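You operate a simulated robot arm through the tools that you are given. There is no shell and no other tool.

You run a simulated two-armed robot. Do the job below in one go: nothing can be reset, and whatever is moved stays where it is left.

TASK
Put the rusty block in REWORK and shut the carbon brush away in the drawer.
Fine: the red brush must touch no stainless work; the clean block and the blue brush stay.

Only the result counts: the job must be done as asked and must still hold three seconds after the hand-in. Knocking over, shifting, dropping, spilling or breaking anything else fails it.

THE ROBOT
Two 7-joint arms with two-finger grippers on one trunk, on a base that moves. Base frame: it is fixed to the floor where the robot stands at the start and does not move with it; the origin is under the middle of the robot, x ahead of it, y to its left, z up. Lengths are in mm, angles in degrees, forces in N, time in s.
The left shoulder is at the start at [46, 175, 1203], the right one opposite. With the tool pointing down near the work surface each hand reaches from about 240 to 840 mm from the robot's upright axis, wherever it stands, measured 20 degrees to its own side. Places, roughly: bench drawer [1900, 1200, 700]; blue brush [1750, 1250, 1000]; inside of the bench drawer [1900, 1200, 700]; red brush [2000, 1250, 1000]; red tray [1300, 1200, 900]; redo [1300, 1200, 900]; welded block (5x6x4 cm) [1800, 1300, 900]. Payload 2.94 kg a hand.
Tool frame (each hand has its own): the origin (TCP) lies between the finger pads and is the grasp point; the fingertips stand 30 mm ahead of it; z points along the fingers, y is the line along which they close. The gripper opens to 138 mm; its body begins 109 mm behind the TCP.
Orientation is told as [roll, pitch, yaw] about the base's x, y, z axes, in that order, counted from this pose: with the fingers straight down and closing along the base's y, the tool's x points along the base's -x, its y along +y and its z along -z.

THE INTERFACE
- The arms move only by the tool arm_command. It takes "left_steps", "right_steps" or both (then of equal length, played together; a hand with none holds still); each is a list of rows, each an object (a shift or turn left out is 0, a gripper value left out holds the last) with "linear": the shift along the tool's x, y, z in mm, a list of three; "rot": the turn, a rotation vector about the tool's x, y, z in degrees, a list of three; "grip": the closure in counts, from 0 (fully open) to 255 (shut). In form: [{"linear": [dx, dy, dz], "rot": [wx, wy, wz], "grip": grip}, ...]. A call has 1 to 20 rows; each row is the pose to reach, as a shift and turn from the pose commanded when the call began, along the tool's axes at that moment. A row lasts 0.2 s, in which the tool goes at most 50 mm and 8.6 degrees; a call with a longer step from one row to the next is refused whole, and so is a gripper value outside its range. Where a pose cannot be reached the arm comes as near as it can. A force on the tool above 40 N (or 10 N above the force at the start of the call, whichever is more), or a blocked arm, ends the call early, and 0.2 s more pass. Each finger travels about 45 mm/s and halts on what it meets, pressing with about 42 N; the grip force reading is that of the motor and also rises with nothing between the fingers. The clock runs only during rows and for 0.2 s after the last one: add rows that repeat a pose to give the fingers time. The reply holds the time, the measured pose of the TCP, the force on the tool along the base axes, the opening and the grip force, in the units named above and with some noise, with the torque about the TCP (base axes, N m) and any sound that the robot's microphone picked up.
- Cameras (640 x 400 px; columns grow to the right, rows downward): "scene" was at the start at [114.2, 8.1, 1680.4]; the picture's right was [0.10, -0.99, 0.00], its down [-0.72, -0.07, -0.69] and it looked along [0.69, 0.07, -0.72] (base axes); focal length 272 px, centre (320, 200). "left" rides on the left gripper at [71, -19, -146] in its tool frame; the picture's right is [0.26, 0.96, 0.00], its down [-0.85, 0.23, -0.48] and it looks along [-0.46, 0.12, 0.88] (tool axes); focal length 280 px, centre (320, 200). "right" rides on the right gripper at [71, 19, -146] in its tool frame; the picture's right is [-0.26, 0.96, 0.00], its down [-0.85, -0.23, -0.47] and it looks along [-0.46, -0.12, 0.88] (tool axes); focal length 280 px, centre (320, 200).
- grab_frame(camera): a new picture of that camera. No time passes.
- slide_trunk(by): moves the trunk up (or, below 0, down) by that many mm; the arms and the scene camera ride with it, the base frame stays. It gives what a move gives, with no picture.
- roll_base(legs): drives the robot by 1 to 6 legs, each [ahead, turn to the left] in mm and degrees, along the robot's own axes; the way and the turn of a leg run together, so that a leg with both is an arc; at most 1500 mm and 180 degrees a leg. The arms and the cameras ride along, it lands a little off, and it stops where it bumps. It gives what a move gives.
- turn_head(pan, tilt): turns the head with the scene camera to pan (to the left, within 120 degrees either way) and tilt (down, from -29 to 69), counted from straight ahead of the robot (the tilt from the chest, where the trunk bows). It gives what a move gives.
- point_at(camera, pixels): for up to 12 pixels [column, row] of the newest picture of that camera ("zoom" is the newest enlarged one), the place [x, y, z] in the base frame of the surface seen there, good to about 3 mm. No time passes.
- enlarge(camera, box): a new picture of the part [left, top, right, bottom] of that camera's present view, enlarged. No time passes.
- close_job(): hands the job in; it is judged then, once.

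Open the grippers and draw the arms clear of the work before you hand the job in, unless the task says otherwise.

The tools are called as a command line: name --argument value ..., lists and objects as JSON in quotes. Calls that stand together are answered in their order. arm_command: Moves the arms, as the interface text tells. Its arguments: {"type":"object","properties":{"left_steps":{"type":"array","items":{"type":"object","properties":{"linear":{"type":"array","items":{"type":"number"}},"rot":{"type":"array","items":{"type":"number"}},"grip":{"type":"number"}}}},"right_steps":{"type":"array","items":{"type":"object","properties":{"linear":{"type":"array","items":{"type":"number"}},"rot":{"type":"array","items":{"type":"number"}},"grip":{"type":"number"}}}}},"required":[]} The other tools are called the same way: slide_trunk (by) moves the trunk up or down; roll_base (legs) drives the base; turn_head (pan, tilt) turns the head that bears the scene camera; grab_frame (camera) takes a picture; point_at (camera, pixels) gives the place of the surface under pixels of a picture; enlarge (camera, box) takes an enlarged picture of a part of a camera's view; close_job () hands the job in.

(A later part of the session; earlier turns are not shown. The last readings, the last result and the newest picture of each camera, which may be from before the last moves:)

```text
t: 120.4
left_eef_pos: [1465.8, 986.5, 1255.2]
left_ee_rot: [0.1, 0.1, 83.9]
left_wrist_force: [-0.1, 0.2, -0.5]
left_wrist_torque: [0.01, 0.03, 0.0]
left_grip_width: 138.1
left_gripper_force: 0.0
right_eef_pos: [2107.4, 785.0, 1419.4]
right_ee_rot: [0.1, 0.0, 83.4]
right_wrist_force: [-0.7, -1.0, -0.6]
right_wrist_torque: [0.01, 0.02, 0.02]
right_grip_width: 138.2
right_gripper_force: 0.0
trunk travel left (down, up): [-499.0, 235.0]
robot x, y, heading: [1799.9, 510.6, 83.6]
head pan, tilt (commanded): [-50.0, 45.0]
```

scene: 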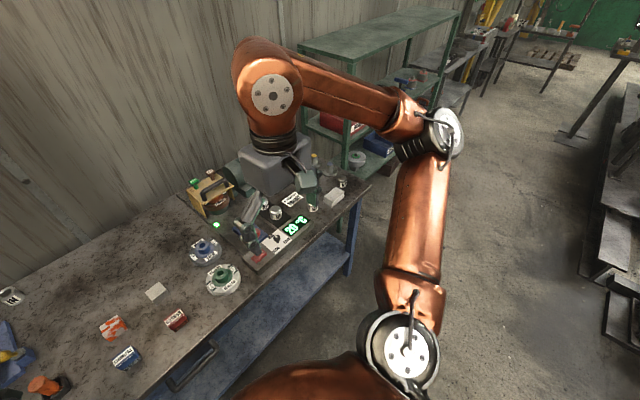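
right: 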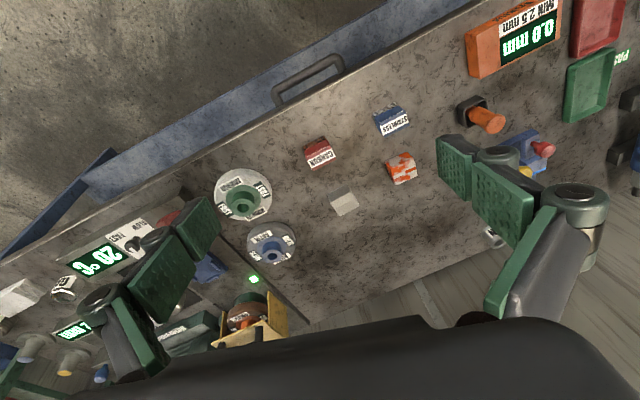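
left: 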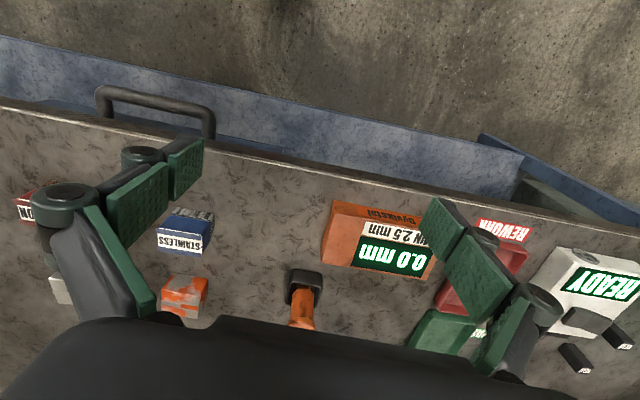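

The left hand is at (1466, 986, 1255), clear. I now move the base to about (1420, 555) heading 84°: turn right ~90°, reverse 386 mm, turn back.

roll_base --legs '[[0, -90.3], [-386, 0], [0, 90.7]]'

turn_head --pan -15 --tilt 50

grab_frame --camera "scene"

```text
t: 130.5
left_eef_pos: [1070.1, 1017.7, 1254.5]
left_ee_rot: [0.0, 0.1, 85.6]
left_wrist_force: [0.3, 0.3, -0.2]
left_wrist_torque: [0.02, -0.04, -0.03]
left_grip_width: 138.1
left_gripper_force: 0.1
right_eef_pos: [1717.8, 835.8, 1418.7]
right_ee_rot: [0.0, 0.0, 85.3]
right_wrist_force: [-0.1, -0.6, 0.0]
right_wrist_torque: [0.0, -0.04, 0.0]
right_grip_width: 138.2
right_gripper_force: 0.0
trunk travel left (down, up): [-499.0, 235.0]
robot x, y, heading: [1421.7, 550.1, 85.3]
head pan, tilt (commanded): [-50.0, 45.0]
```

```text
t: 131.5
left_eef_pos: [1069.2, 1017.0, 1254.8]
left_ee_rot: [0.1, 0.1, 85.6]
left_wrist_force: [0.1, -0.6, -0.4]
left_wrist_torque: [-0.03, 0.03, -0.02]
left_grip_width: 137.8
left_gripper_force: 0.1
right_eef_pos: [1717.4, 837.2, 1417.4]
right_ee_rot: [0.1, 0.0, 85.2]
right_wrist_force: [0.0, -0.5, -0.6]
right_wrist_torque: [-0.02, -0.02, 0.01]
right_grip_width: 138.1
right_gripper_force: 0.1
trunk travel left (down, up): [-499.0, 235.0]
robot x, y, heading: [1419.8, 551.5, 85.2]
head pan, tilt (commanded): [-15.0, 50.0]
```

```text
taken
```

scene: 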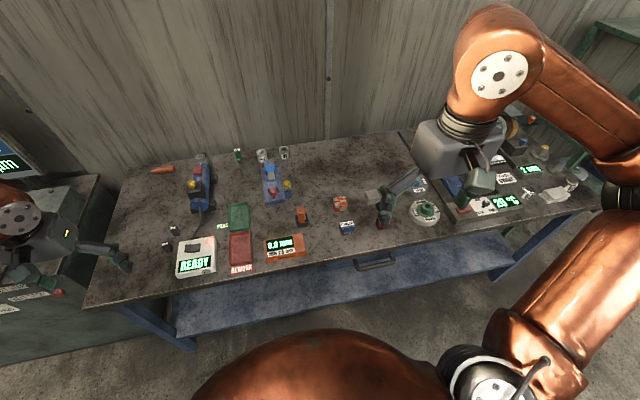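

The robot is at (1420, 551) heading 85°, steady. I bring the right hand in small steps from (1717, 837, 1417) to above the rusty block, aiming for (1773, 1282, 1080), yaw 80°.

arm_command --right_steps '[{"linear": [-8, 0, 6], "rot": [0, 0, 0.3]}, {"linear": [-24, -1, 18], "rot": [0, 0, 0.6]}, {"linear": [-46, -2, 35], "rot": [0, 0, 0.9]}, {"linear": [-71, -3, 53], "rot": [0, 0, 1.2]}, {"linear": [-97, -4, 73], "rot": [0, 0, 1.5]}, {"linear": [-124, -5, 93], "rot": [0, 0, 1.8]}, {"linear": [-151, -6, 113], "rot": [0, 0, 2.1]}, {"linear": [-178, -7, 134], "rot": [0, 0, 2.4]}, {"linear": [-205, -8, 154], "rot": [0, 0, 2.7]}, {"linear": [-232, -9, 174], "rot": [0, 0, 3.0]}, {"linear": [-259, -11, 195], "rot": [0, 0, 3.3]}, {"linear": [-286, -12, 215], "rot": [0, 0, 3.6]}, {"linear": [-313, -13, 235], "rot": [0, 0, 3.9]}, {"linear": [-340, -14, 256], "rot": [0, 0, 4.2]}, {"linear": [-367, -15, 276], "rot": [0, 0, 4.5]}, {"linear": [-394, -16, 296], "rot": [0, 0, 4.8]}, {"linear": [-418, -17, 314], "rot": [0, 0, 5.0]}, {"linear": [-436, -18, 328], "rot": [0, 0, 5.2]}, {"linear": [-448, -18.6, 337], "rot": [0, 0, 5.2]}, {"linear": [-448, -18.6, 337], "rot": [0, 0, 5.2]}]'

grab_frame --camera "right"

grab_frame --camera "scene"

```text
t: 135.7
left_eef_pos: [1070.3, 1018.7, 1255.0]
left_ee_rot: [0.1, 0.1, 85.7]
left_wrist_force: [0.4, -0.5, 0.8]
left_wrist_torque: [0.05, 0.01, 0.0]
left_grip_width: 137.9
left_gripper_force: 0.1
right_eef_pos: [1774.9, 1280.3, 1082.4]
right_ee_rot: [0.1, -0.1, 80.0]
right_wrist_force: [0.6, 0.2, -0.1]
right_wrist_torque: [0.01, 0.02, 0.0]
right_grip_width: 138.2
right_gripper_force: 0.0
trunk travel left (down, up): [-499.0, 235.0]
robot x, y, heading: [1419.6, 548.9, 84.9]
head pan, tilt (commanded): [-15.0, 50.0]
```

```text
taken
```

right: 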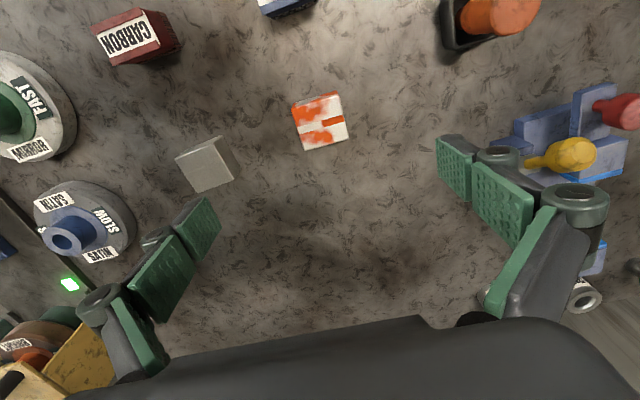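

```text
taken
```

scene: 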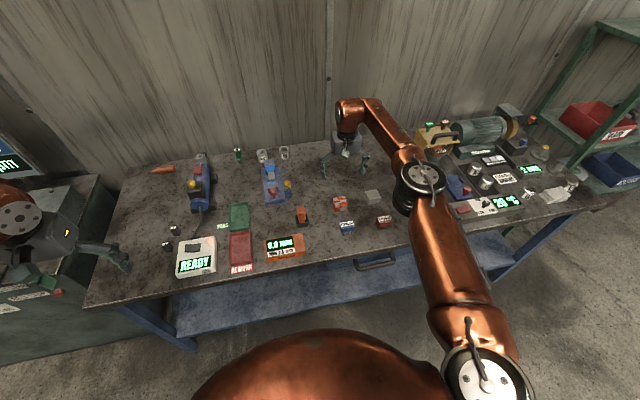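

The right hand hovers right over the block (block seen at (320,122), expected (320,126) for a centred grasp). I measure the block precisely in an enlarged view.

enlarge --camera "right" --box '[270, 75, 370, 170]'

grab_frame --camera "right"

```text
4.21 times, centred on (320, 122) of right
```

zoom: 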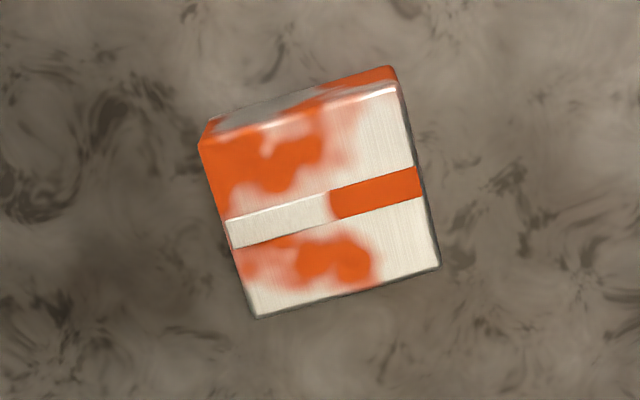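

```text
taken
```

right: 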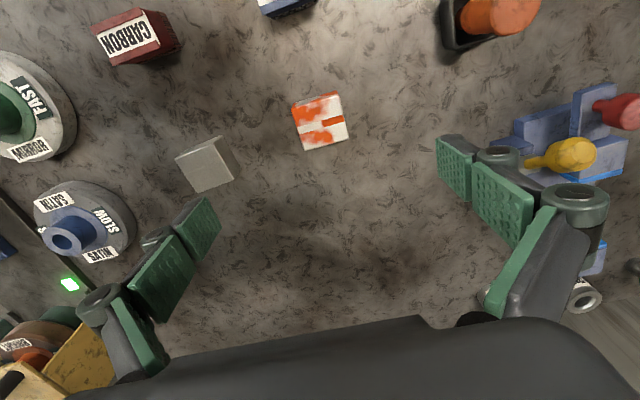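

I take the block's corner positions from the zoom to set the final yaw and centre.

point_at --camera "zoom" --pixels '[[215, 142], [392, 96], [258, 310], [434, 264], [325, 200], [322, 230], [300, 130], [345, 285], [235, 228], [412, 180]]'

```text
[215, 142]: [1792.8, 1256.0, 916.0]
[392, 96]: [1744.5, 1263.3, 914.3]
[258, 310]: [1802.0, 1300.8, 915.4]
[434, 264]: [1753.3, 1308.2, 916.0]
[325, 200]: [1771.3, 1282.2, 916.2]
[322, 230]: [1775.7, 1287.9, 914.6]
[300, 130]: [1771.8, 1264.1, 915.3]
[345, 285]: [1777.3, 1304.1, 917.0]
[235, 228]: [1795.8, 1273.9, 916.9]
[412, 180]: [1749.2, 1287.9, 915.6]
```

Block centre (1773, 1282), top z 916, yaw ≈ -9.5°. I pre-close the fingers to ~90 mm and lower the hand to TCP z≈928, so the pads hold the top ~18 mm and will stay above the tray rim later.

arm_command --right_steps '[{"linear": [-1, 1, 8], "rot": [0, 0, -0.5], "grip": 85}, {"linear": [-1.5, 2, 25], "rot": [0, 0, -0.5], "grip": 85}, {"linear": [-1.5, 2, 48], "rot": [0, 0, -0.5], "grip": 85}, {"linear": [-1.5, 2, 72], "rot": [0, 0, -0.5], "grip": 85}, {"linear": [-1.5, 2, 96], "rot": [0, 0, -0.5], "grip": 85}, {"linear": [-1.5, 2, 120], "rot": [0, 0, -0.5], "grip": 85}, {"linear": [-1.5, 2, 138], "rot": [0, 0, -0.5], "grip": 85}, {"linear": [-1.5, 2, 148], "rot": [0, 0, -0.5], "grip": 85}, {"linear": [-1.5, 2, 154], "rot": [0, 0, -0.5], "grip": 85}, {"linear": [-1.5, 2, 154], "rot": [0, 0, -0.5], "grip": 85}]'

grab_frame --camera "right"

enlarge --camera "scene" --box '[290, 120, 430, 250]'

```text
t: 137.9
left_eef_pos: [1068.6, 1017.4, 1255.1]
left_ee_rot: [0.1, 0.2, 85.6]
left_wrist_force: [-1.0, 0.4, -0.2]
left_wrist_torque: [-0.02, -0.05, -0.03]
left_grip_width: 138.0
left_gripper_force: 0.0
right_eef_pos: [1780.0, 1259.9, 930.5]
right_ee_rot: [-0.2, -0.2, 80.3]
right_wrist_force: [-0.2, -0.9, 0.6]
right_wrist_torque: [0.02, -0.03, -0.03]
right_grip_width: 92.1
right_gripper_force: 0.1
right hand out of reach, approached as far as the arm can: row 3, 4, 5, 6, 7, 8, 9, 10
trunk travel left (down, up): [-499.0, 235.0]
robot x, y, heading: [1419.2, 553.0, 85.5]
head pan, tilt (commanded): [-15.0, 50.0]
```

```text
taken
```

right: 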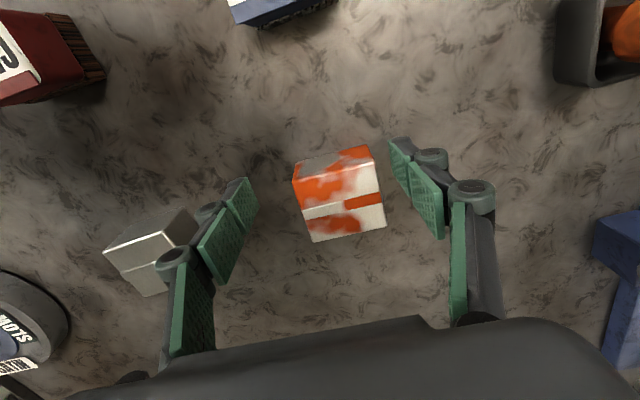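

```text
3.08 times, centred on (360, 185) of scene
```

zoom: 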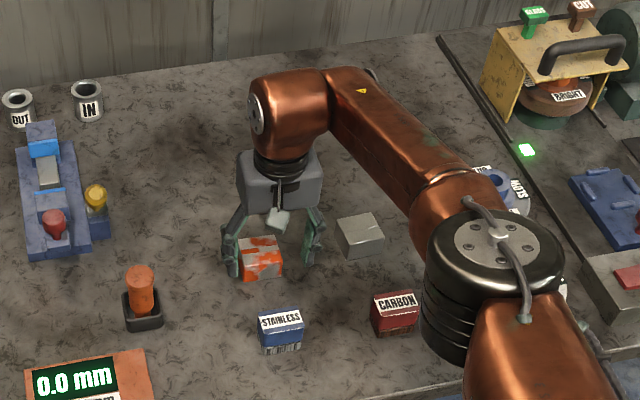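

The hand is at full stretch, 22 mm short (y=1260 vs 1282), nothing touched. I lift straight up, draw back, and will then turn the base ~25° left, which swings the right shoulder ~70 mm closer to the bench.

arm_command --right_steps '[{"linear": [0, 0, -10]}, {"linear": [0, 0, -30]}, {"linear": [0, 0, -55]}, {"linear": [0, 0, -80]}, {"linear": [5, 0, -110]}, {"linear": [20, 0, -140]}, {"linear": [40, 0, -170]}, {"linear": [65, 0, -200]}, {"linear": [90, 0, -228]}, {"linear": [110, 0, -250]}, {"linear": [120, 0, -262]}, {"linear": [120, 0, -265]}, {"linear": [120, 0, -265]}]'

roll_base --legs '[[0, 25]]'

turn_head --pan -30 --tilt 50

grab_frame --camera "scene"

```text
t: 140.7
left_eef_pos: [1069.8, 1017.9, 1254.6]
left_ee_rot: [0.0, 0.0, 85.6]
left_wrist_force: [-0.8, -0.1, 0.0]
left_wrist_torque: [0.0, -0.02, 0.01]
left_grip_width: 138.0
left_gripper_force: 0.1
right_eef_pos: [1760.0, 1141.3, 1195.3]
right_ee_rot: [0.0, 0.1, 80.6]
right_wrist_force: [0.1, 0.3, 0.2]
right_wrist_torque: [-0.02, -0.01, 0.01]
right_grip_width: 91.8
right_gripper_force: 0.0
trunk travel left (down, up): [-499.0, 235.0]
robot x, y, heading: [1420.8, 550.6, 85.1]
head pan, tilt (commanded): [-15.0, 50.0]
```

```text
t: 142.4
left_eef_pos: [904.0, 822.9, 1254.7]
left_ee_rot: [-0.1, 0.1, 110.9]
left_wrist_force: [0.5, -0.3, 0.7]
left_wrist_torque: [0.0, 0.03, -0.02]
left_grip_width: 138.0
left_gripper_force: 0.1
right_eef_pos: [1475.8, 1230.3, 1195.5]
right_ee_rot: [0.0, 0.0, 105.8]
right_wrist_force: [-0.2, 0.2, -0.8]
right_wrist_torque: [-0.02, -0.03, 0.0]
right_grip_width: 92.2
right_gripper_force: 0.1
trunk travel left (down, up): [-499.0, 235.0]
robot x, y, heading: [1421.9, 553.6, 110.7]
head pan, tilt (commanded): [-15.0, 50.0]
```

```text
t: 143.2
left_eef_pos: [903.8, 822.7, 1253.6]
left_ee_rot: [0.1, 0.1, 110.9]
left_wrist_force: [-0.3, -0.7, -0.4]
left_wrist_torque: [0.02, 0.01, 0.02]
left_grip_width: 137.9
left_gripper_force: 0.0
right_eef_pos: [1474.7, 1231.3, 1195.3]
right_ee_rot: [0.0, 0.1, 105.8]
right_wrist_force: [0.2, -0.4, -0.2]
right_wrist_torque: [0.03, 0.0, 0.04]
right_grip_width: 91.9
right_gripper_force: 0.1
trunk travel left (down, up): [-499.0, 235.0]
robot x, y, heading: [1419.5, 550.4, 110.6]
head pan, tilt (commanded): [-30.0, 50.0]
```

```text
taken
```

scene: 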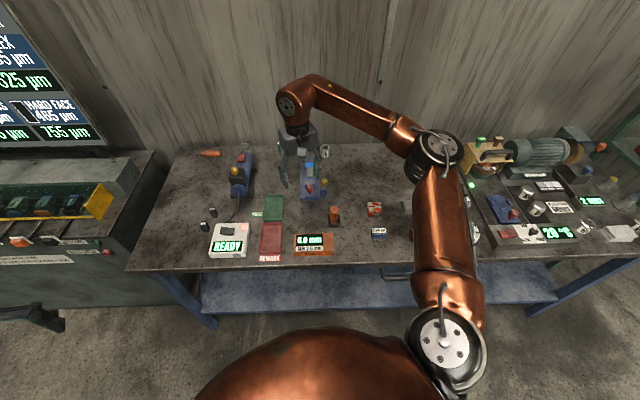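

Steady after the turn. Now the right hand goes across at z≈1195 to above the block, turning its yaw to 80.7°, then down to z≈1060.

arm_command --right_steps '[{"linear": [1, -8, 0], "rot": [0, 0, 0.7]}, {"linear": [3, -25, 0], "rot": [0, 0, 2.1]}, {"linear": [5, -48, 0], "rot": [0, 0, 4.2]}, {"linear": [8, -74, 0], "rot": [0, 0, 6.4]}, {"linear": [11, -101, 0], "rot": [0, 0, 8.6]}, {"linear": [14, -128, 0], "rot": [0, 0, 10.8]}, {"linear": [16.5, -155, 0], "rot": [0, 0, 13.0]}, {"linear": [19, -182, 0], "rot": [0, 0, 15.2]}, {"linear": [22, -209, 0], "rot": [0, 0, 17.4]}, {"linear": [25, -236, 2], "rot": [0, 0, 19.6]}, {"linear": [28, -262, 8], "rot": [0, 0, 21.8]}, {"linear": [30, -284, 20], "rot": [0, 0, 23.6]}, {"linear": [32, -297, 40], "rot": [0, 0, 24.8]}, {"linear": [32, -300.6, 65], "rot": [0, 0, 25.1]}, {"linear": [32, -300.6, 92], "rot": [0, 0, 25.1]}, {"linear": [32, -300.6, 115], "rot": [0, 0, 25.1]}, {"linear": [32, -300.6, 130], "rot": [0, 0, 25.1]}, {"linear": [32, -300.6, 135], "rot": [0, 0, 25.1]}, {"linear": [32, -300.6, 135], "rot": [0, 0, 25.1]}]'

grab_frame --camera "right"

```text
t: 147.2
left_eef_pos: [903.6, 824.2, 1253.5]
left_ee_rot: [0.1, 0.1, 110.8]
left_wrist_force: [0.4, 0.1, 0.5]
left_wrist_torque: [0.02, 0.02, -0.02]
left_grip_width: 138.3
left_gripper_force: 0.0
right_eef_pos: [1772.8, 1284.3, 1060.1]
right_ee_rot: [0.1, 0.1, 80.8]
right_wrist_force: [-0.3, -0.6, -0.1]
right_wrist_torque: [0.03, -0.03, 0.01]
right_grip_width: 92.0
right_gripper_force: 0.0
trunk travel left (down, up): [-499.0, 235.0]
robot x, y, heading: [1421.8, 550.8, 110.6]
head pan, tilt (commanded): [-30.0, 50.0]
```

```text
taken
```

right: 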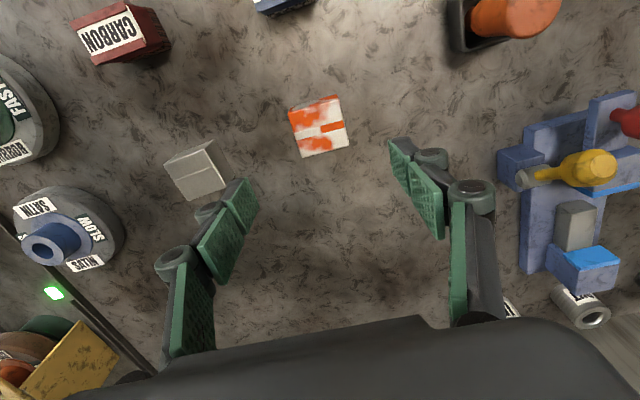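

The hand is centred over the block (seen at (319,127)). I lower to TCP z≈928.

arm_command --right_steps '[{"linear": [1, 0, 8]}, {"linear": [2, 0, 24]}, {"linear": [2, 0, 46]}, {"linear": [2, 0, 70]}, {"linear": [2, 0, 92]}, {"linear": [2, 0, 110]}, {"linear": [2, 0, 123]}, {"linear": [2, 0, 130]}, {"linear": [2, 0, 132]}, {"linear": [2, 0, 132]}]'

grab_frame --camera "right"

enlarge --camera "scene" --box '[310, 150, 450, 260]'

```text
t: 149.4
left_eef_pos: [903.4, 823.5, 1255.2]
left_ee_rot: [0.1, 0.0, 110.9]
left_wrist_force: [0.7, 0.1, -0.5]
left_wrist_torque: [-0.02, 0.01, 0.0]
left_grip_width: 138.2
left_gripper_force: 0.1
right_eef_pos: [1773.4, 1280.0, 927.1]
right_ee_rot: [0.0, 0.0, 80.6]
right_wrist_force: [0.5, 0.1, 0.6]
right_wrist_torque: [0.0, -0.01, 0.0]
right_grip_width: 92.0
right_gripper_force: 0.1
trunk travel left (down, up): [-499.0, 235.0]
robot x, y, heading: [1421.7, 553.9, 110.5]
head pan, tilt (commanded): [-30.0, 50.0]
```

```text
taken
```

right: 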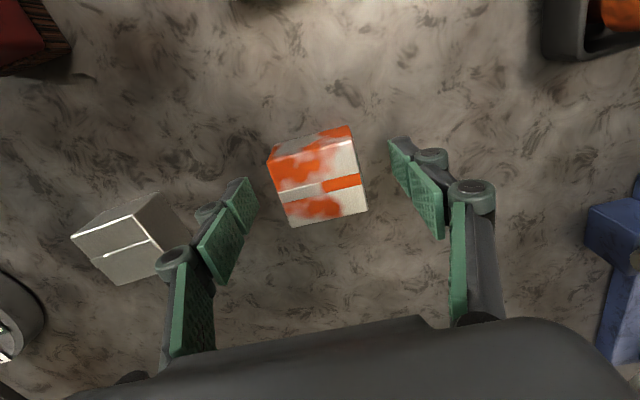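

```text
3.64 times, centred on (380, 205) of scene
```

zoom: 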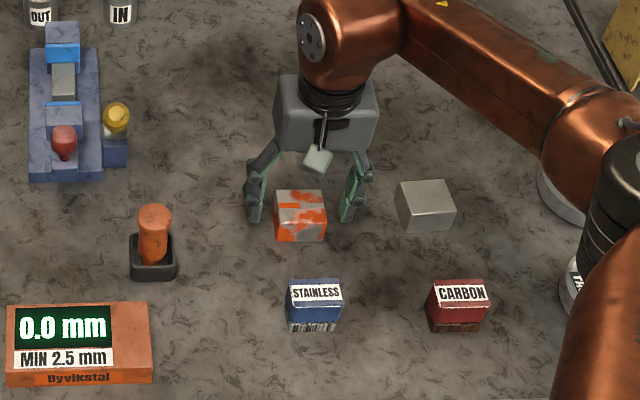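

The block top sits between the pads (centre ≈(317,180), expected (320,185)). I close the gripper on it.

arm_command --right_steps '[{"grip": 255}, {"grip": 255}, {"grip": 255}, {"grip": 255}, {"grip": 255}, {"grip": 255}, {"grip": 255}]'

grab_frame --camera "right"

```text
t: 151.0
left_eef_pos: [903.9, 822.7, 1254.7]
left_ee_rot: [0.1, 0.1, 110.8]
left_wrist_force: [-0.3, 0.5, 0.2]
left_wrist_torque: [-0.01, -0.01, 0.01]
left_grip_width: 138.3
left_gripper_force: 0.0
right_eef_pos: [1773.5, 1279.3, 927.3]
right_ee_rot: [0.0, 0.0, 80.7]
right_wrist_force: [1.5, 1.3, 1.9]
right_wrist_torque: [-0.06, -0.12, -0.01]
right_grip_width: 53.2
right_gripper_force: 42.1
trunk travel left (down, up): [-499.0, 235.0]
robot x, y, heading: [1419.2, 551.6, 110.8]
head pan, tilt (commanded): [-30.0, 50.0]
```

```text
taken
```

right: 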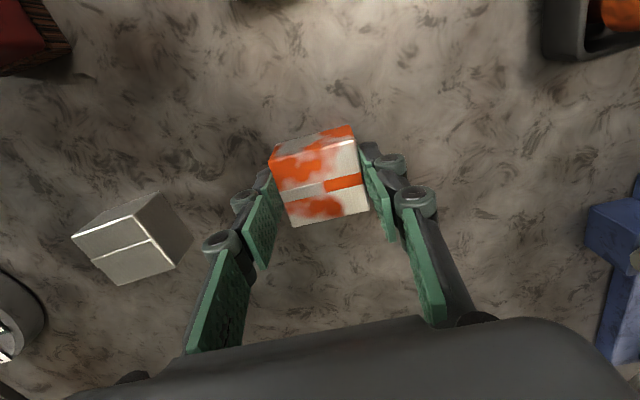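

The grip stopped at 53 mm with 42 N on the block. I lift gently by 40 mm and check it comes along.

arm_command --right_steps '[{"linear": [0, 0, -4]}, {"linear": [0, 0, -12]}, {"linear": [0, 0, -22]}, {"linear": [0, 0, -32]}, {"linear": [0, 0, -40]}, {"linear": [0, 0, -40]}]'

grab_frame --camera "right"

enlarge --camera "scene" --box '[310, 150, 450, 260]'

```text
t: 152.4
left_eef_pos: [904.4, 824.1, 1254.7]
left_ee_rot: [0.1, 0.1, 111.0]
left_wrist_force: [0.5, 0.0, -0.1]
left_wrist_torque: [-0.06, 0.0, -0.02]
left_grip_width: 138.1
left_gripper_force: 0.1
right_eef_pos: [1772.2, 1280.2, 967.7]
right_ee_rot: [0.0, 0.1, 80.7]
right_wrist_force: [-0.4, -0.7, -3.9]
right_wrist_torque: [0.0, -0.02, -0.02]
right_grip_width: 53.0
right_gripper_force: 42.2
trunk travel left (down, up): [-499.0, 235.0]
robot x, y, heading: [1422.1, 554.3, 110.5]
head pan, tilt (commanded): [-30.0, 50.0]
```

```text
taken
```

right: 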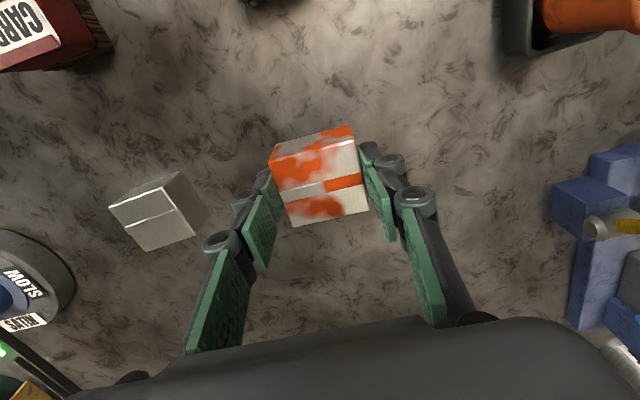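

```text
3.64 times, centred on (380, 205) of scene
```

zoom: 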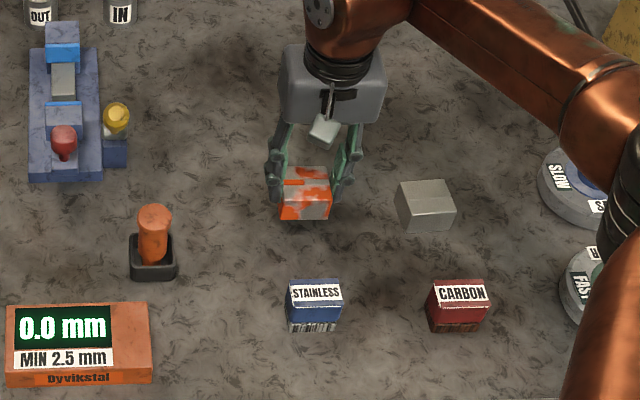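

The block is held firmly (~4 N weight) and the neighbours are untouched. I lift to z≈1150 first.

arm_command --right_steps '[{"linear": [0, 0, -8]}, {"linear": [0, 0, -25]}, {"linear": [0, 0, -48]}, {"linear": [0, 0, -72]}, {"linear": [0, 0, -98]}, {"linear": [0, 0, -124]}, {"linear": [0, 0, -150]}, {"linear": [0, 0, -170]}, {"linear": [0, 0, -180]}, {"linear": [0, 0, -182]}, {"linear": [0, 0, -182]}]'

arm_command --right_steps '[{"linear": [2, 7, 0], "rot": [0, 0, -0.1]}, {"linear": [7, 22, 0], "rot": [0, 0, -0.2]}, {"linear": [13, 42, 0], "rot": [0, 0, -0.3]}, {"linear": [21, 66, 0], "rot": [0, 0, -0.4]}, {"linear": [29, 91, 0], "rot": [0, 0, -0.5]}, {"linear": [37, 117, 0], "rot": [0, 0, -0.6]}, {"linear": [45, 143, 0], "rot": [0, 0, -0.7]}, {"linear": [54, 169, 0], "rot": [0, 0, -0.8]}, {"linear": [62, 195, 0], "rot": [0, 0, -0.9]}, {"linear": [71, 221, 0], "rot": [0, 0, -1.0]}, {"linear": [79, 247, 0], "rot": [0, 0, -1.1]}, {"linear": [87, 273, 0], "rot": [0, 0, -1.2]}, {"linear": [96, 299, 0], "rot": [0, 0, -1.2]}, {"linear": [104, 325, 0], "rot": [0, 0, -1.2]}, {"linear": [112, 350, 0], "rot": [0, 0, -1.2]}, {"linear": [119, 373, 0], "rot": [0, 0, -1.2]}, {"linear": [125, 393, 0], "rot": [0, 0, -1.2]}, {"linear": [130, 408, 0], "rot": [0, 0, -1.2]}, {"linear": [133, 416, 0], "rot": [0, 0, -1.2]}, {"linear": [133, 416, 0], "rot": [0, 0, -1.2]}]'

grab_frame --camera "right"

grab_frame --camera "scene"

```text
t: 154.8
left_eef_pos: [904.9, 823.7, 1255.1]
left_ee_rot: [0.1, 0.2, 110.9]
left_wrist_force: [-0.7, -1.1, -0.2]
left_wrist_torque: [-0.01, 0.02, 0.01]
left_grip_width: 137.8
left_gripper_force: 0.1
right_eef_pos: [1773.8, 1280.7, 1150.1]
right_ee_rot: [0.0, 0.1, 80.7]
right_wrist_force: [0.9, 0.7, -4.3]
right_wrist_torque: [-0.01, -0.01, 0.0]
right_grip_width: 53.4
right_gripper_force: 42.0
trunk travel left (down, up): [-499.0, 235.0]
robot x, y, heading: [1417.6, 547.4, 110.8]
head pan, tilt (commanded): [-30.0, 50.0]
```

```text
t: 159.0
left_eef_pos: [903.5, 823.4, 1254.4]
left_ee_rot: [0.0, 0.1, 110.9]
left_wrist_force: [-0.3, 0.1, -0.4]
left_wrist_torque: [0.0, 0.01, -0.04]
left_grip_width: 138.1
left_gripper_force: 0.0
right_eef_pos: [1339.9, 1215.6, 1149.0]
right_ee_rot: [-0.1, 0.1, 82.0]
right_wrist_force: [0.6, -0.3, -3.0]
right_wrist_torque: [0.01, -0.02, -0.03]
right_grip_width: 53.2
right_gripper_force: 41.9
trunk travel left (down, up): [-499.0, 235.0]
robot x, y, heading: [1419.4, 551.7, 110.5]
head pan, tilt (commanded): [-30.0, 50.0]
```

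```text
taken
```

right: 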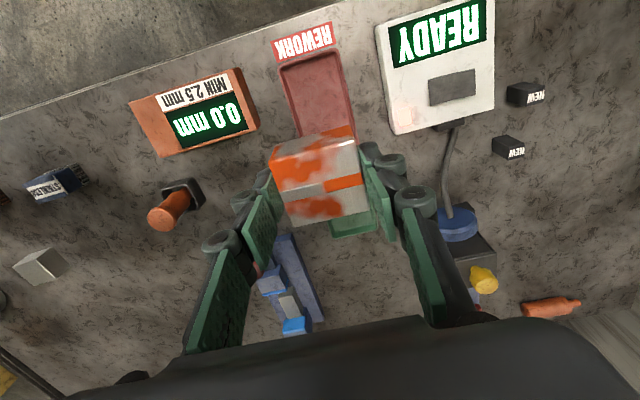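

```text
taken
```

scene: 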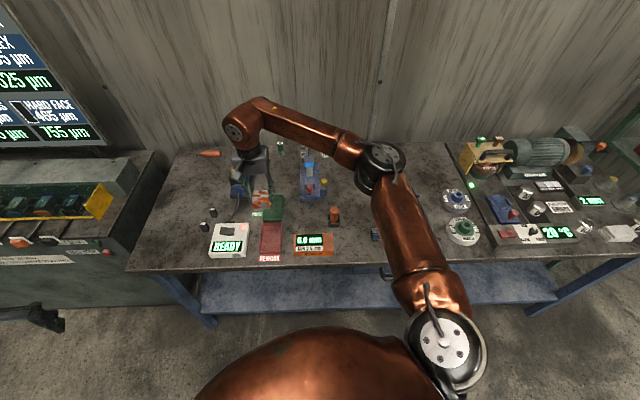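

The hand is at (1340, 1216) over the REWORK tray. I lower to z≈975 (block bottom ≈ 28 mm above the rim) and check alignment.

arm_command --right_steps '[{"linear": [0, 0, 8]}, {"linear": [0, 0, 25]}, {"linear": [0, 0, 48]}, {"linear": [0, 0, 73]}, {"linear": [0, 0, 98]}, {"linear": [0, 0, 123]}, {"linear": [0, 0, 145]}, {"linear": [0, 0, 162]}, {"linear": [0, 0, 172]}, {"linear": [0, 0, 174]}, {"linear": [0, 0, 174]}]'

grab_frame --camera "right"

enlarge --camera "scene" --box '[200, 160, 340, 270]'

```text
t: 161.4
left_eef_pos: [903.2, 824.3, 1255.2]
left_ee_rot: [0.0, 0.1, 110.9]
left_wrist_force: [0.4, 0.1, -0.1]
left_wrist_torque: [0.02, 0.0, 0.06]
left_grip_width: 137.9
left_gripper_force: 0.0
right_eef_pos: [1340.0, 1213.8, 975.8]
right_ee_rot: [0.0, 0.1, 81.8]
right_wrist_force: [-0.3, -0.2, -4.0]
right_wrist_torque: [-0.01, -0.04, 0.0]
right_grip_width: 53.1
right_gripper_force: 41.9
trunk travel left (down, up): [-499.0, 235.0]
robot x, y, heading: [1418.0, 549.5, 110.6]
head pan, tilt (commanded): [-30.0, 50.0]
```

```text
taken
```

right: 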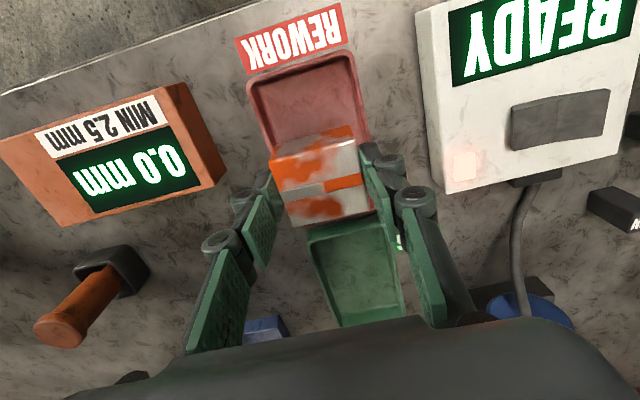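

```text
3.64 times, centred on (270, 215) of scene
```

zoom: 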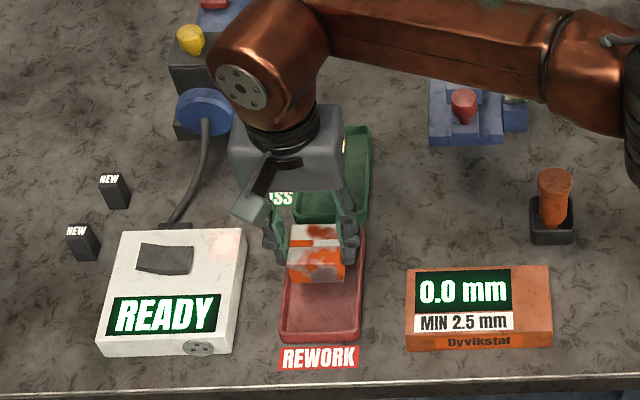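

I measure block and tray corners in the same enlarged right-hand picture to verify they line up.

enlarge --camera "right" --box '[230, 30, 410, 240]'

point_at --camera "right" --pixels '[[249, 88], [352, 53], [262, 125], [368, 125], [274, 168], [353, 140], [290, 222], [368, 208], [280, 110], [340, 90], [258, 100], [358, 75]]'

```text
1.90 times, centred on (320, 135) of right
```

zoom: 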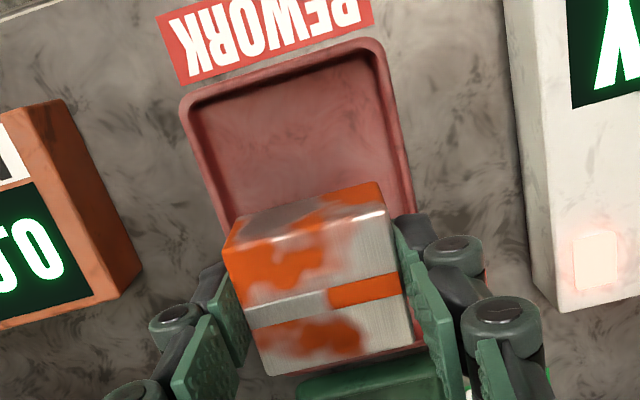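

```text
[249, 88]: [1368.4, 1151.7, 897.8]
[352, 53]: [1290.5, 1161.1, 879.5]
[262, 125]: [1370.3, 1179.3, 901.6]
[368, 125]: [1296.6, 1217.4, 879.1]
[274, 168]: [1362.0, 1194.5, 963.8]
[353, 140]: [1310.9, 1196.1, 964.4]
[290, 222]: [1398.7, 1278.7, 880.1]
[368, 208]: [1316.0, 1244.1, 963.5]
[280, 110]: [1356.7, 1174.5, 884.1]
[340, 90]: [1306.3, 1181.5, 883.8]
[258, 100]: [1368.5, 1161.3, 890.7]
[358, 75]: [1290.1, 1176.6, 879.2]
```

Block centre is ≈(1339, 1219). I measure both tray side rims next to the block in the zoom.

point_at --camera "zoom" --pixels '[[187, 115], [203, 165], [220, 215], [385, 75], [395, 130], [406, 190], [235, 228], [382, 205], [265, 370], [408, 335], [230, 245], [320, 215]]'

```text
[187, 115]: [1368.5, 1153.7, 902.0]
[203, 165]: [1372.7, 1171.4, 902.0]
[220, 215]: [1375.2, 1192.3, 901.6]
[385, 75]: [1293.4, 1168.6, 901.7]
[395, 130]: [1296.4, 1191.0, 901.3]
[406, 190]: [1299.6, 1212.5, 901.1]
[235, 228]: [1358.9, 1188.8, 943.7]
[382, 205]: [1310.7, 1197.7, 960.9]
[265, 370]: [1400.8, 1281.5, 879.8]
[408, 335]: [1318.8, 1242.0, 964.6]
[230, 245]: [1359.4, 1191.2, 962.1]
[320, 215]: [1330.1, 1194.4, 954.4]
```

Block and tray are centred within ~1 mm (rims at x≈1296/1375 beside the block, rim z≈902, floor z≈884). I lower to TCP z≈935 so fingertips stay just above the rim, with the block ~3 mm over the floor.

arm_command --right_steps '[{"linear": [0, 0, 6]}, {"linear": [0, 0, 16]}, {"linear": [0, 0, 26]}, {"linear": [0, 0, 34]}, {"linear": [0, 0, 39]}, {"linear": [0, 0, 40.5]}, {"linear": [0, 0, 40.5]}, {"linear": [0, 0, 40.5]}]'

enlarge --camera "right" --box '[230, 30, 410, 240]'

enlarge --camera "scene" --box '[230, 190, 320, 270]'

```text
t: 163.2
left_eef_pos: [903.5, 823.8, 1253.8]
left_ee_rot: [0.1, 0.1, 110.9]
left_wrist_force: [0.5, 0.1, -0.5]
left_wrist_torque: [-0.01, 0.01, -0.03]
left_grip_width: 138.0
left_gripper_force: 0.1
right_eef_pos: [1339.9, 1215.9, 934.9]
right_ee_rot: [-0.1, 0.3, 81.9]
right_wrist_force: [0.2, -0.4, -5.1]
right_wrist_torque: [-0.02, -0.01, 0.0]
right_grip_width: 53.0
right_gripper_force: 42.4
trunk travel left (down, up): [-499.0, 235.0]
robot x, y, heading: [1422.6, 554.4, 110.6]
head pan, tilt (commanded): [-30.0, 50.0]
```

```text
1.90 times, centred on (320, 135) of right
```

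zoom: 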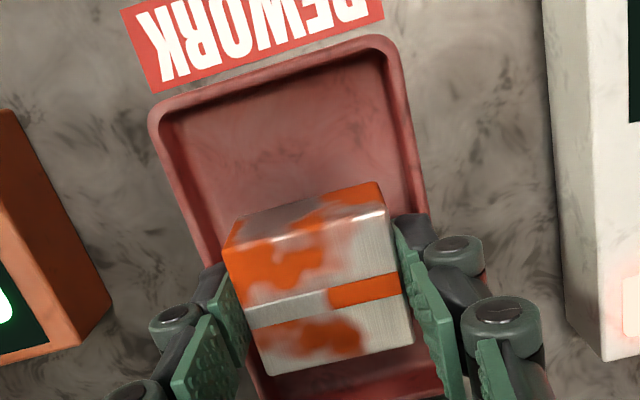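

```text
5.00 times, centred on (275, 230) of scene
```

zoom: 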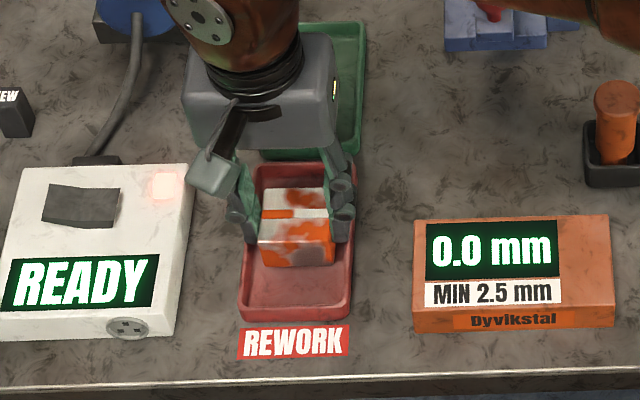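

The block is inside the tray walls, no contact force. I open the fingers moderately (to ~75 mm) and lift straight up.

arm_command --right_steps '[{"grip": 145}, {"grip": 130}, {"grip": 116}, {"grip": 116}, {"grip": 116}, {"linear": [0, 0, -6], "grip": 116}, {"linear": [0, 0, -18], "grip": 116}, {"linear": [0, 0, -36], "grip": 116}, {"linear": [0, 0, -58], "grip": 116}, {"linear": [0, 0, -82], "grip": 116}, {"linear": [0, 0, -108], "grip": 116}, {"linear": [0, 0, -134], "grip": 116}, {"linear": [0, 0, -155], "grip": 116}, {"linear": [0, 0, -165], "grip": 116}, {"linear": [0, 0, -165], "grip": 116}]'

grab_frame --camera "right"

enlarge --camera "scene" --box '[220, 180, 330, 275]'

```text
t: 166.4
left_eef_pos: [903.0, 823.6, 1254.8]
left_ee_rot: [0.0, 0.0, 111.0]
left_wrist_force: [0.3, 0.8, 0.3]
left_wrist_torque: [0.0, 0.01, -0.01]
left_grip_width: 138.4
left_gripper_force: 0.2
right_eef_pos: [1339.6, 1216.9, 1100.9]
right_ee_rot: [0.1, 0.1, 81.9]
right_wrist_force: [-0.9, 0.4, 0.1]
right_wrist_torque: [-0.01, 0.01, -0.01]
right_grip_width: 75.2
right_gripper_force: 0.0
trunk travel left (down, up): [-499.0, 235.0]
robot x, y, heading: [1422.4, 552.2, 110.5]
head pan, tilt (commanded): [-30.0, 50.0]
```

```text
taken
```

right: 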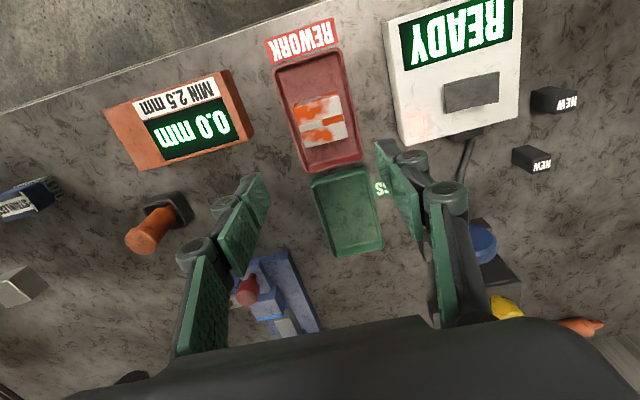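

```text
4.21 times, centred on (275, 228) of scene
```

zoom: 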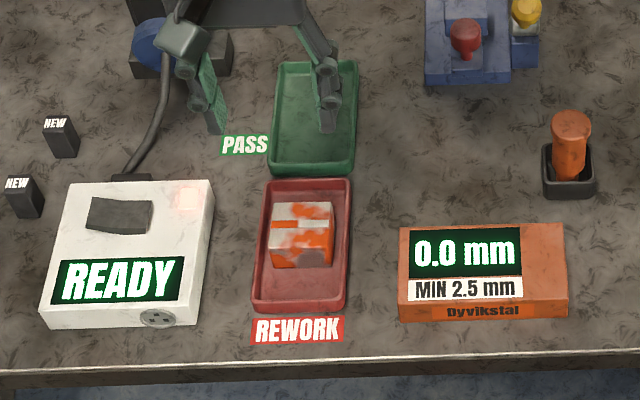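

The rusty block sits flat in the REWORK tray. Next is the drawer: I raise the right hand, turn back to heading 85° and reverse 200 mm to about (1403, 352), to the left of the drawer's path.

arm_command --right_steps '[{"linear": [0, 0, -10]}, {"linear": [0, 0, -30]}, {"linear": [0, 0, -50]}, {"linear": [0, 0, -60]}, {"linear": [0, 0, -60]}]'

roll_base --legs '[[0, -25.5], [-200, 0]]'

turn_head --pan -35 --tilt 45

grab_frame --camera "scene"

```text
t: 167.6
left_eef_pos: [903.9, 824.1, 1254.4]
left_ee_rot: [0.0, 0.1, 110.9]
left_wrist_force: [0.0, -0.4, -0.2]
left_wrist_torque: [-0.02, 0.02, -0.02]
left_grip_width: 138.0
left_gripper_force: 0.0
right_eef_pos: [1339.6, 1214.6, 1160.4]
right_ee_rot: [0.1, 0.1, 81.9]
right_wrist_force: [0.0, -0.2, 0.2]
right_wrist_torque: [-0.01, -0.01, -0.03]
right_grip_width: 75.6
right_gripper_force: 0.1
trunk travel left (down, up): [-499.0, 235.0]
robot x, y, heading: [1418.2, 546.4, 110.6]
head pan, tilt (commanded): [-30.0, 50.0]
```

```text
t: 170.5
left_eef_pos: [1055.5, 823.3, 1253.7]
left_ee_rot: [0.1, 0.2, 85.3]
left_wrist_force: [-0.3, 0.4, 0.1]
left_wrist_torque: [-0.05, -0.01, -0.05]
left_grip_width: 138.0
left_gripper_force: 0.2
right_eef_pos: [1618.5, 987.1, 1158.4]
right_ee_rot: [-0.1, 0.1, 56.2]
right_wrist_force: [-0.2, 0.6, 0.0]
right_wrist_torque: [-0.02, -0.01, -0.01]
right_grip_width: 75.1
right_gripper_force: 0.0
trunk travel left (down, up): [-499.0, 235.0]
robot x, y, heading: [1405.7, 353.1, 85.0]
head pan, tilt (commanded): [-30.0, 50.0]
```

```text
t: 171.1
left_eef_pos: [1055.1, 820.6, 1255.1]
left_ee_rot: [0.1, 0.1, 85.3]
left_wrist_force: [0.2, 0.4, 0.0]
left_wrist_torque: [-0.02, -0.02, 0.03]
left_grip_width: 138.1
left_gripper_force: 0.0
right_eef_pos: [1617.4, 984.1, 1160.3]
right_ee_rot: [0.0, 0.0, 56.2]
right_wrist_force: [0.3, -0.3, -0.1]
right_wrist_torque: [-0.02, 0.0, -0.02]
right_grip_width: 75.3
right_gripper_force: 0.1
trunk travel left (down, up): [-499.0, 235.0]
robot x, y, heading: [1404.0, 352.3, 84.9]
head pan, tilt (commanded): [-35.0, 45.0]
```

```text
taken
```

scene: 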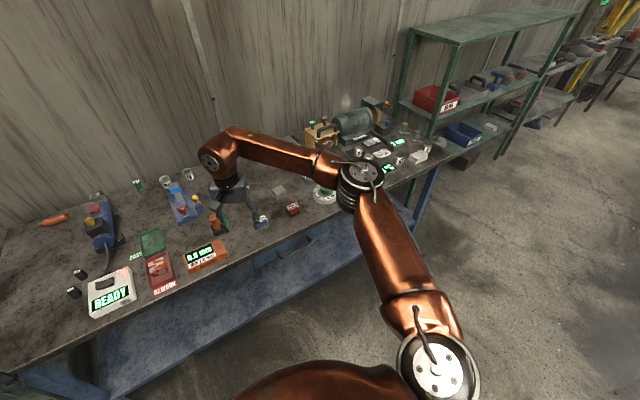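

The robot stands at (1404, 352), steady. I enlarge the drawer area to measure face, handle bar and bench edge.

enlarge --camera "scene" --box '[235, 190, 355, 275]'

grab_frame --camera "right"

```text
4.71 times, centred on (295, 232) of scene
```

zoom: 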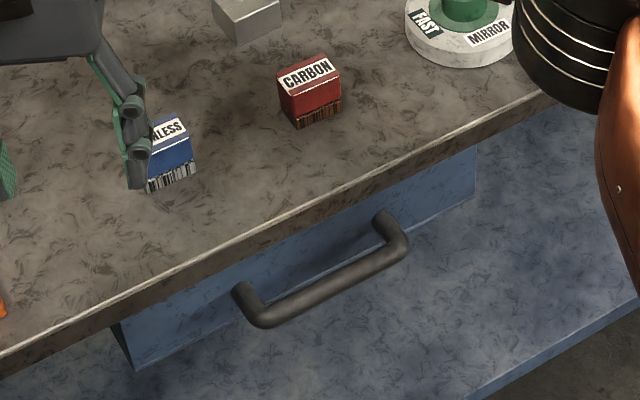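

```text
taken
```

right: 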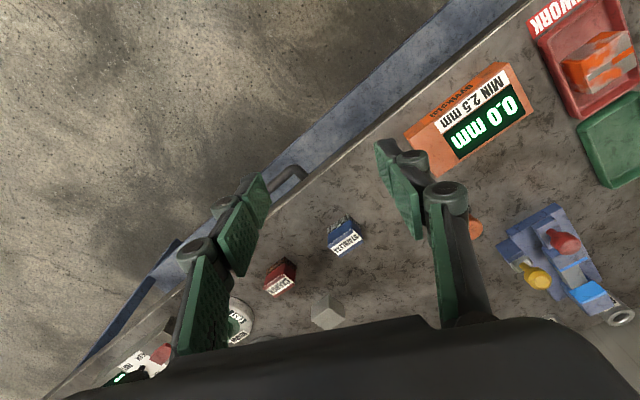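

point_at --camera "zoom" --pixels '[[265, 318], [330, 295], [400, 258], [330, 280], [330, 305], [242, 285], [384, 215], [133, 365], [120, 330], [475, 195], [470, 155], [300, 245]]'

point_at --camera "zoom" --pixels '[[300, 222], [300, 205], [250, 310], [395, 235], [410, 240], [200, 300], [440, 190], [200, 330], [300, 258], [160, 345], [310, 75], [310, 105]]'

```text
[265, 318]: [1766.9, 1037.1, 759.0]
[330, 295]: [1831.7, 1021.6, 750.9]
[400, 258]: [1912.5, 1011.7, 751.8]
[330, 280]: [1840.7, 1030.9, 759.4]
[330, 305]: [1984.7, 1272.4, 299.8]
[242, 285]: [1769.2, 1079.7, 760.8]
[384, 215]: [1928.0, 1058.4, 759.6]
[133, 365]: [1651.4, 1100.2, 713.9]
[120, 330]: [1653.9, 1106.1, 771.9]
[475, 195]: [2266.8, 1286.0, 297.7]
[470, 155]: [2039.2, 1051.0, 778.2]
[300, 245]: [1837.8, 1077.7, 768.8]
```

```text
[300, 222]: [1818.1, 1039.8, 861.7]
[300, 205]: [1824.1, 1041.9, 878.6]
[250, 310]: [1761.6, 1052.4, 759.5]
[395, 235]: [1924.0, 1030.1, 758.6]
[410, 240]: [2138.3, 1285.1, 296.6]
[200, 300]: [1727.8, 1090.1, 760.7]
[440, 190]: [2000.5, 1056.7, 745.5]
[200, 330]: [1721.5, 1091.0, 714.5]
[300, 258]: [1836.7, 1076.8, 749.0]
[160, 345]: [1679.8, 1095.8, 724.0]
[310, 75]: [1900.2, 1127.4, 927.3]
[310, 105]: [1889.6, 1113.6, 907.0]
```

Handle bar: centre ≈(1845, 1030, 751), Ø≈18, ~46 mm in front of the drawer face; bench edge at y≈1040, underside ≈ z 855. I move the right hand to free air in front of the drawer at (1820, 830, 1100), yaw 82.8°.

arm_command --right_steps '[{"linear": [0, -7, 2], "rot": [0, 0, -0.8]}, {"linear": [1, -22, 6], "rot": [0, 0, -2.4]}, {"linear": [3, -43, 11], "rot": [0, 0, -4.6]}, {"linear": [4, -68, 17], "rot": [0, 0, -7.2]}, {"linear": [6, -94, 23], "rot": [0, 0, -9.9]}, {"linear": [7, -120, 29], "rot": [0, 0, -12.6]}, {"linear": [9, -146, 35], "rot": [0, 0, -15.3]}, {"linear": [10, -172, 41], "rot": [0, 0, -18.0]}, {"linear": [12, -198, 47], "rot": [0, 0, -20.7]}, {"linear": [13, -222, 53], "rot": [0, 0, -23.2]}, {"linear": [14, -241, 57], "rot": [0, 0, -25.2]}, {"linear": [15, -252, 60], "rot": [0, 0, -26.4]}, {"linear": [15, -254.4, 60], "rot": [0, 0, -26.6]}, {"linear": [15, -254.4, 60], "rot": [0, 0, -26.6]}]'

slide_trunk --by -150

grab_frame --camera "scene"

```text
t: 174.1
left_eef_pos: [1056.1, 822.3, 1254.6]
left_ee_rot: [0.1, 0.1, 85.2]
left_wrist_force: [-0.1, 0.0, -0.6]
left_wrist_torque: [-0.02, -0.03, 0.0]
left_grip_width: 138.1
left_gripper_force: 0.1
right_eef_pos: [1821.8, 829.7, 1100.0]
right_ee_rot: [0.0, 0.2, 82.8]
right_wrist_force: [0.1, 0.4, -0.4]
right_wrist_torque: [0.01, -0.01, 0.0]
right_grip_width: 75.1
right_gripper_force: 0.0
trunk travel left (down, up): [-499.0, 235.0]
robot x, y, heading: [1403.1, 350.2, 84.8]
head pan, tilt (commanded): [-35.0, 45.0]
```

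```text
t: 175.9
left_eef_pos: [1055.3, 820.7, 1105.4]
left_ee_rot: [0.1, 0.1, 85.2]
left_wrist_force: [0.2, 0.1, 1.1]
left_wrist_torque: [0.03, 0.01, 0.0]
left_grip_width: 138.1
left_gripper_force: 0.1
right_eef_pos: [1821.0, 830.9, 950.6]
right_ee_rot: [0.0, -0.1, 82.8]
right_wrist_force: [0.3, 0.0, 0.3]
right_wrist_torque: [0.05, -0.01, 0.03]
right_grip_width: 75.2
right_gripper_force: 0.0
trunk travel left (down, up): [-349.0, 385.0]
robot x, y, heading: [1403.0, 350.4, 84.8]
head pan, tilt (commanded): [-35.0, 45.0]
```

```text
taken
```

scene: 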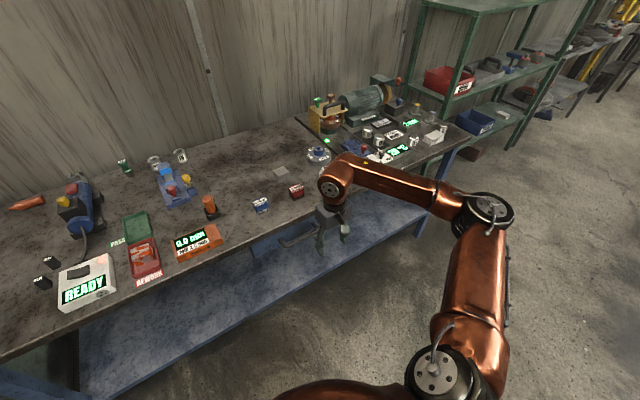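

Stable. Now I tilt the right hand forward by 70° (fingers pointing toward the drawer, 20° below level) while lowering to z≈850.

arm_command --right_steps '[{"linear": [0, 0, 3], "rot": [0, -2, 0]}, {"linear": [0, 0, 10], "rot": [0, -7, 0]}, {"linear": [0, 0, 19], "rot": [0, -13, 0]}, {"linear": [0, 0, 28], "rot": [0, -19, 0]}, {"linear": [0, 0, 37], "rot": [0, -25, 0]}, {"linear": [0, 0, 46], "rot": [0, -31, 0]}, {"linear": [0, 0, 55], "rot": [0, -37, 0]}, {"linear": [0, 0, 64], "rot": [0, -43, 0]}, {"linear": [0, 0, 73], "rot": [0, -49, 0]}, {"linear": [0, 0, 82], "rot": [0, -55, 0]}, {"linear": [0, 0, 90], "rot": [0, -61, 0]}, {"linear": [0, 0, 97], "rot": [0, -66, 0]}, {"linear": [0, 0, 100], "rot": [0, -70, 0]}, {"linear": [0, 0, 100], "rot": [0, -70, 0]}]'

grab_frame --camera "right"

grab_frame --camera "scene"

```text
t: 178.9
left_eef_pos: [1056.6, 821.5, 1104.7]
left_ee_rot: [0.1, 0.1, 85.1]
left_wrist_force: [0.0, 0.6, 0.4]
left_wrist_torque: [-0.02, 0.0, -0.03]
left_grip_width: 138.0
left_gripper_force: 0.0
right_eef_pos: [1823.7, 830.8, 849.3]
right_ee_rot: [0.0, -70.0, 82.9]
right_wrist_force: [-0.2, 0.7, 0.1]
right_wrist_torque: [0.04, 0.0, 0.0]
right_grip_width: 75.3
right_gripper_force: 0.1
trunk travel left (down, up): [-349.0, 385.0]
robot x, y, heading: [1402.4, 350.4, 84.9]
head pan, tilt (commanded): [-35.0, 45.0]
```

```text
taken
```

right: 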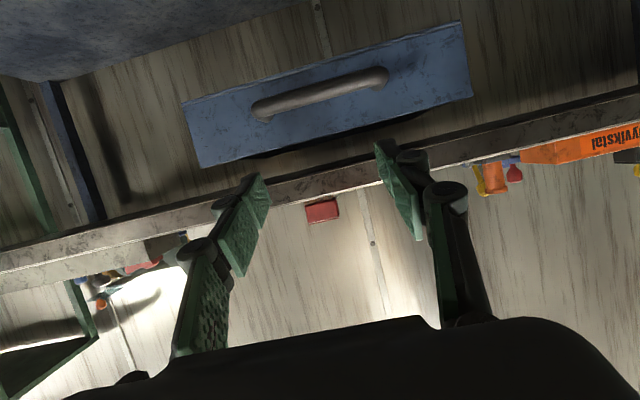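

```text
taken
```

scene: 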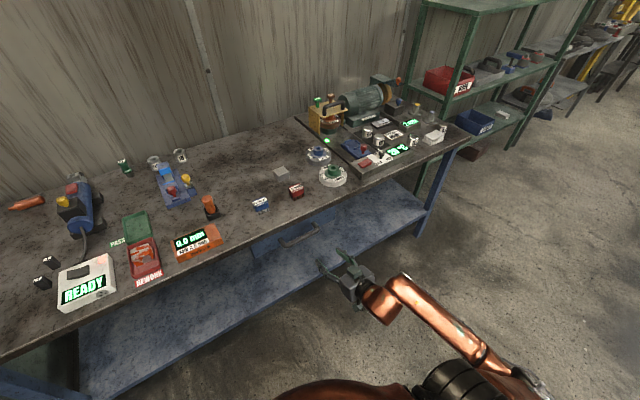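

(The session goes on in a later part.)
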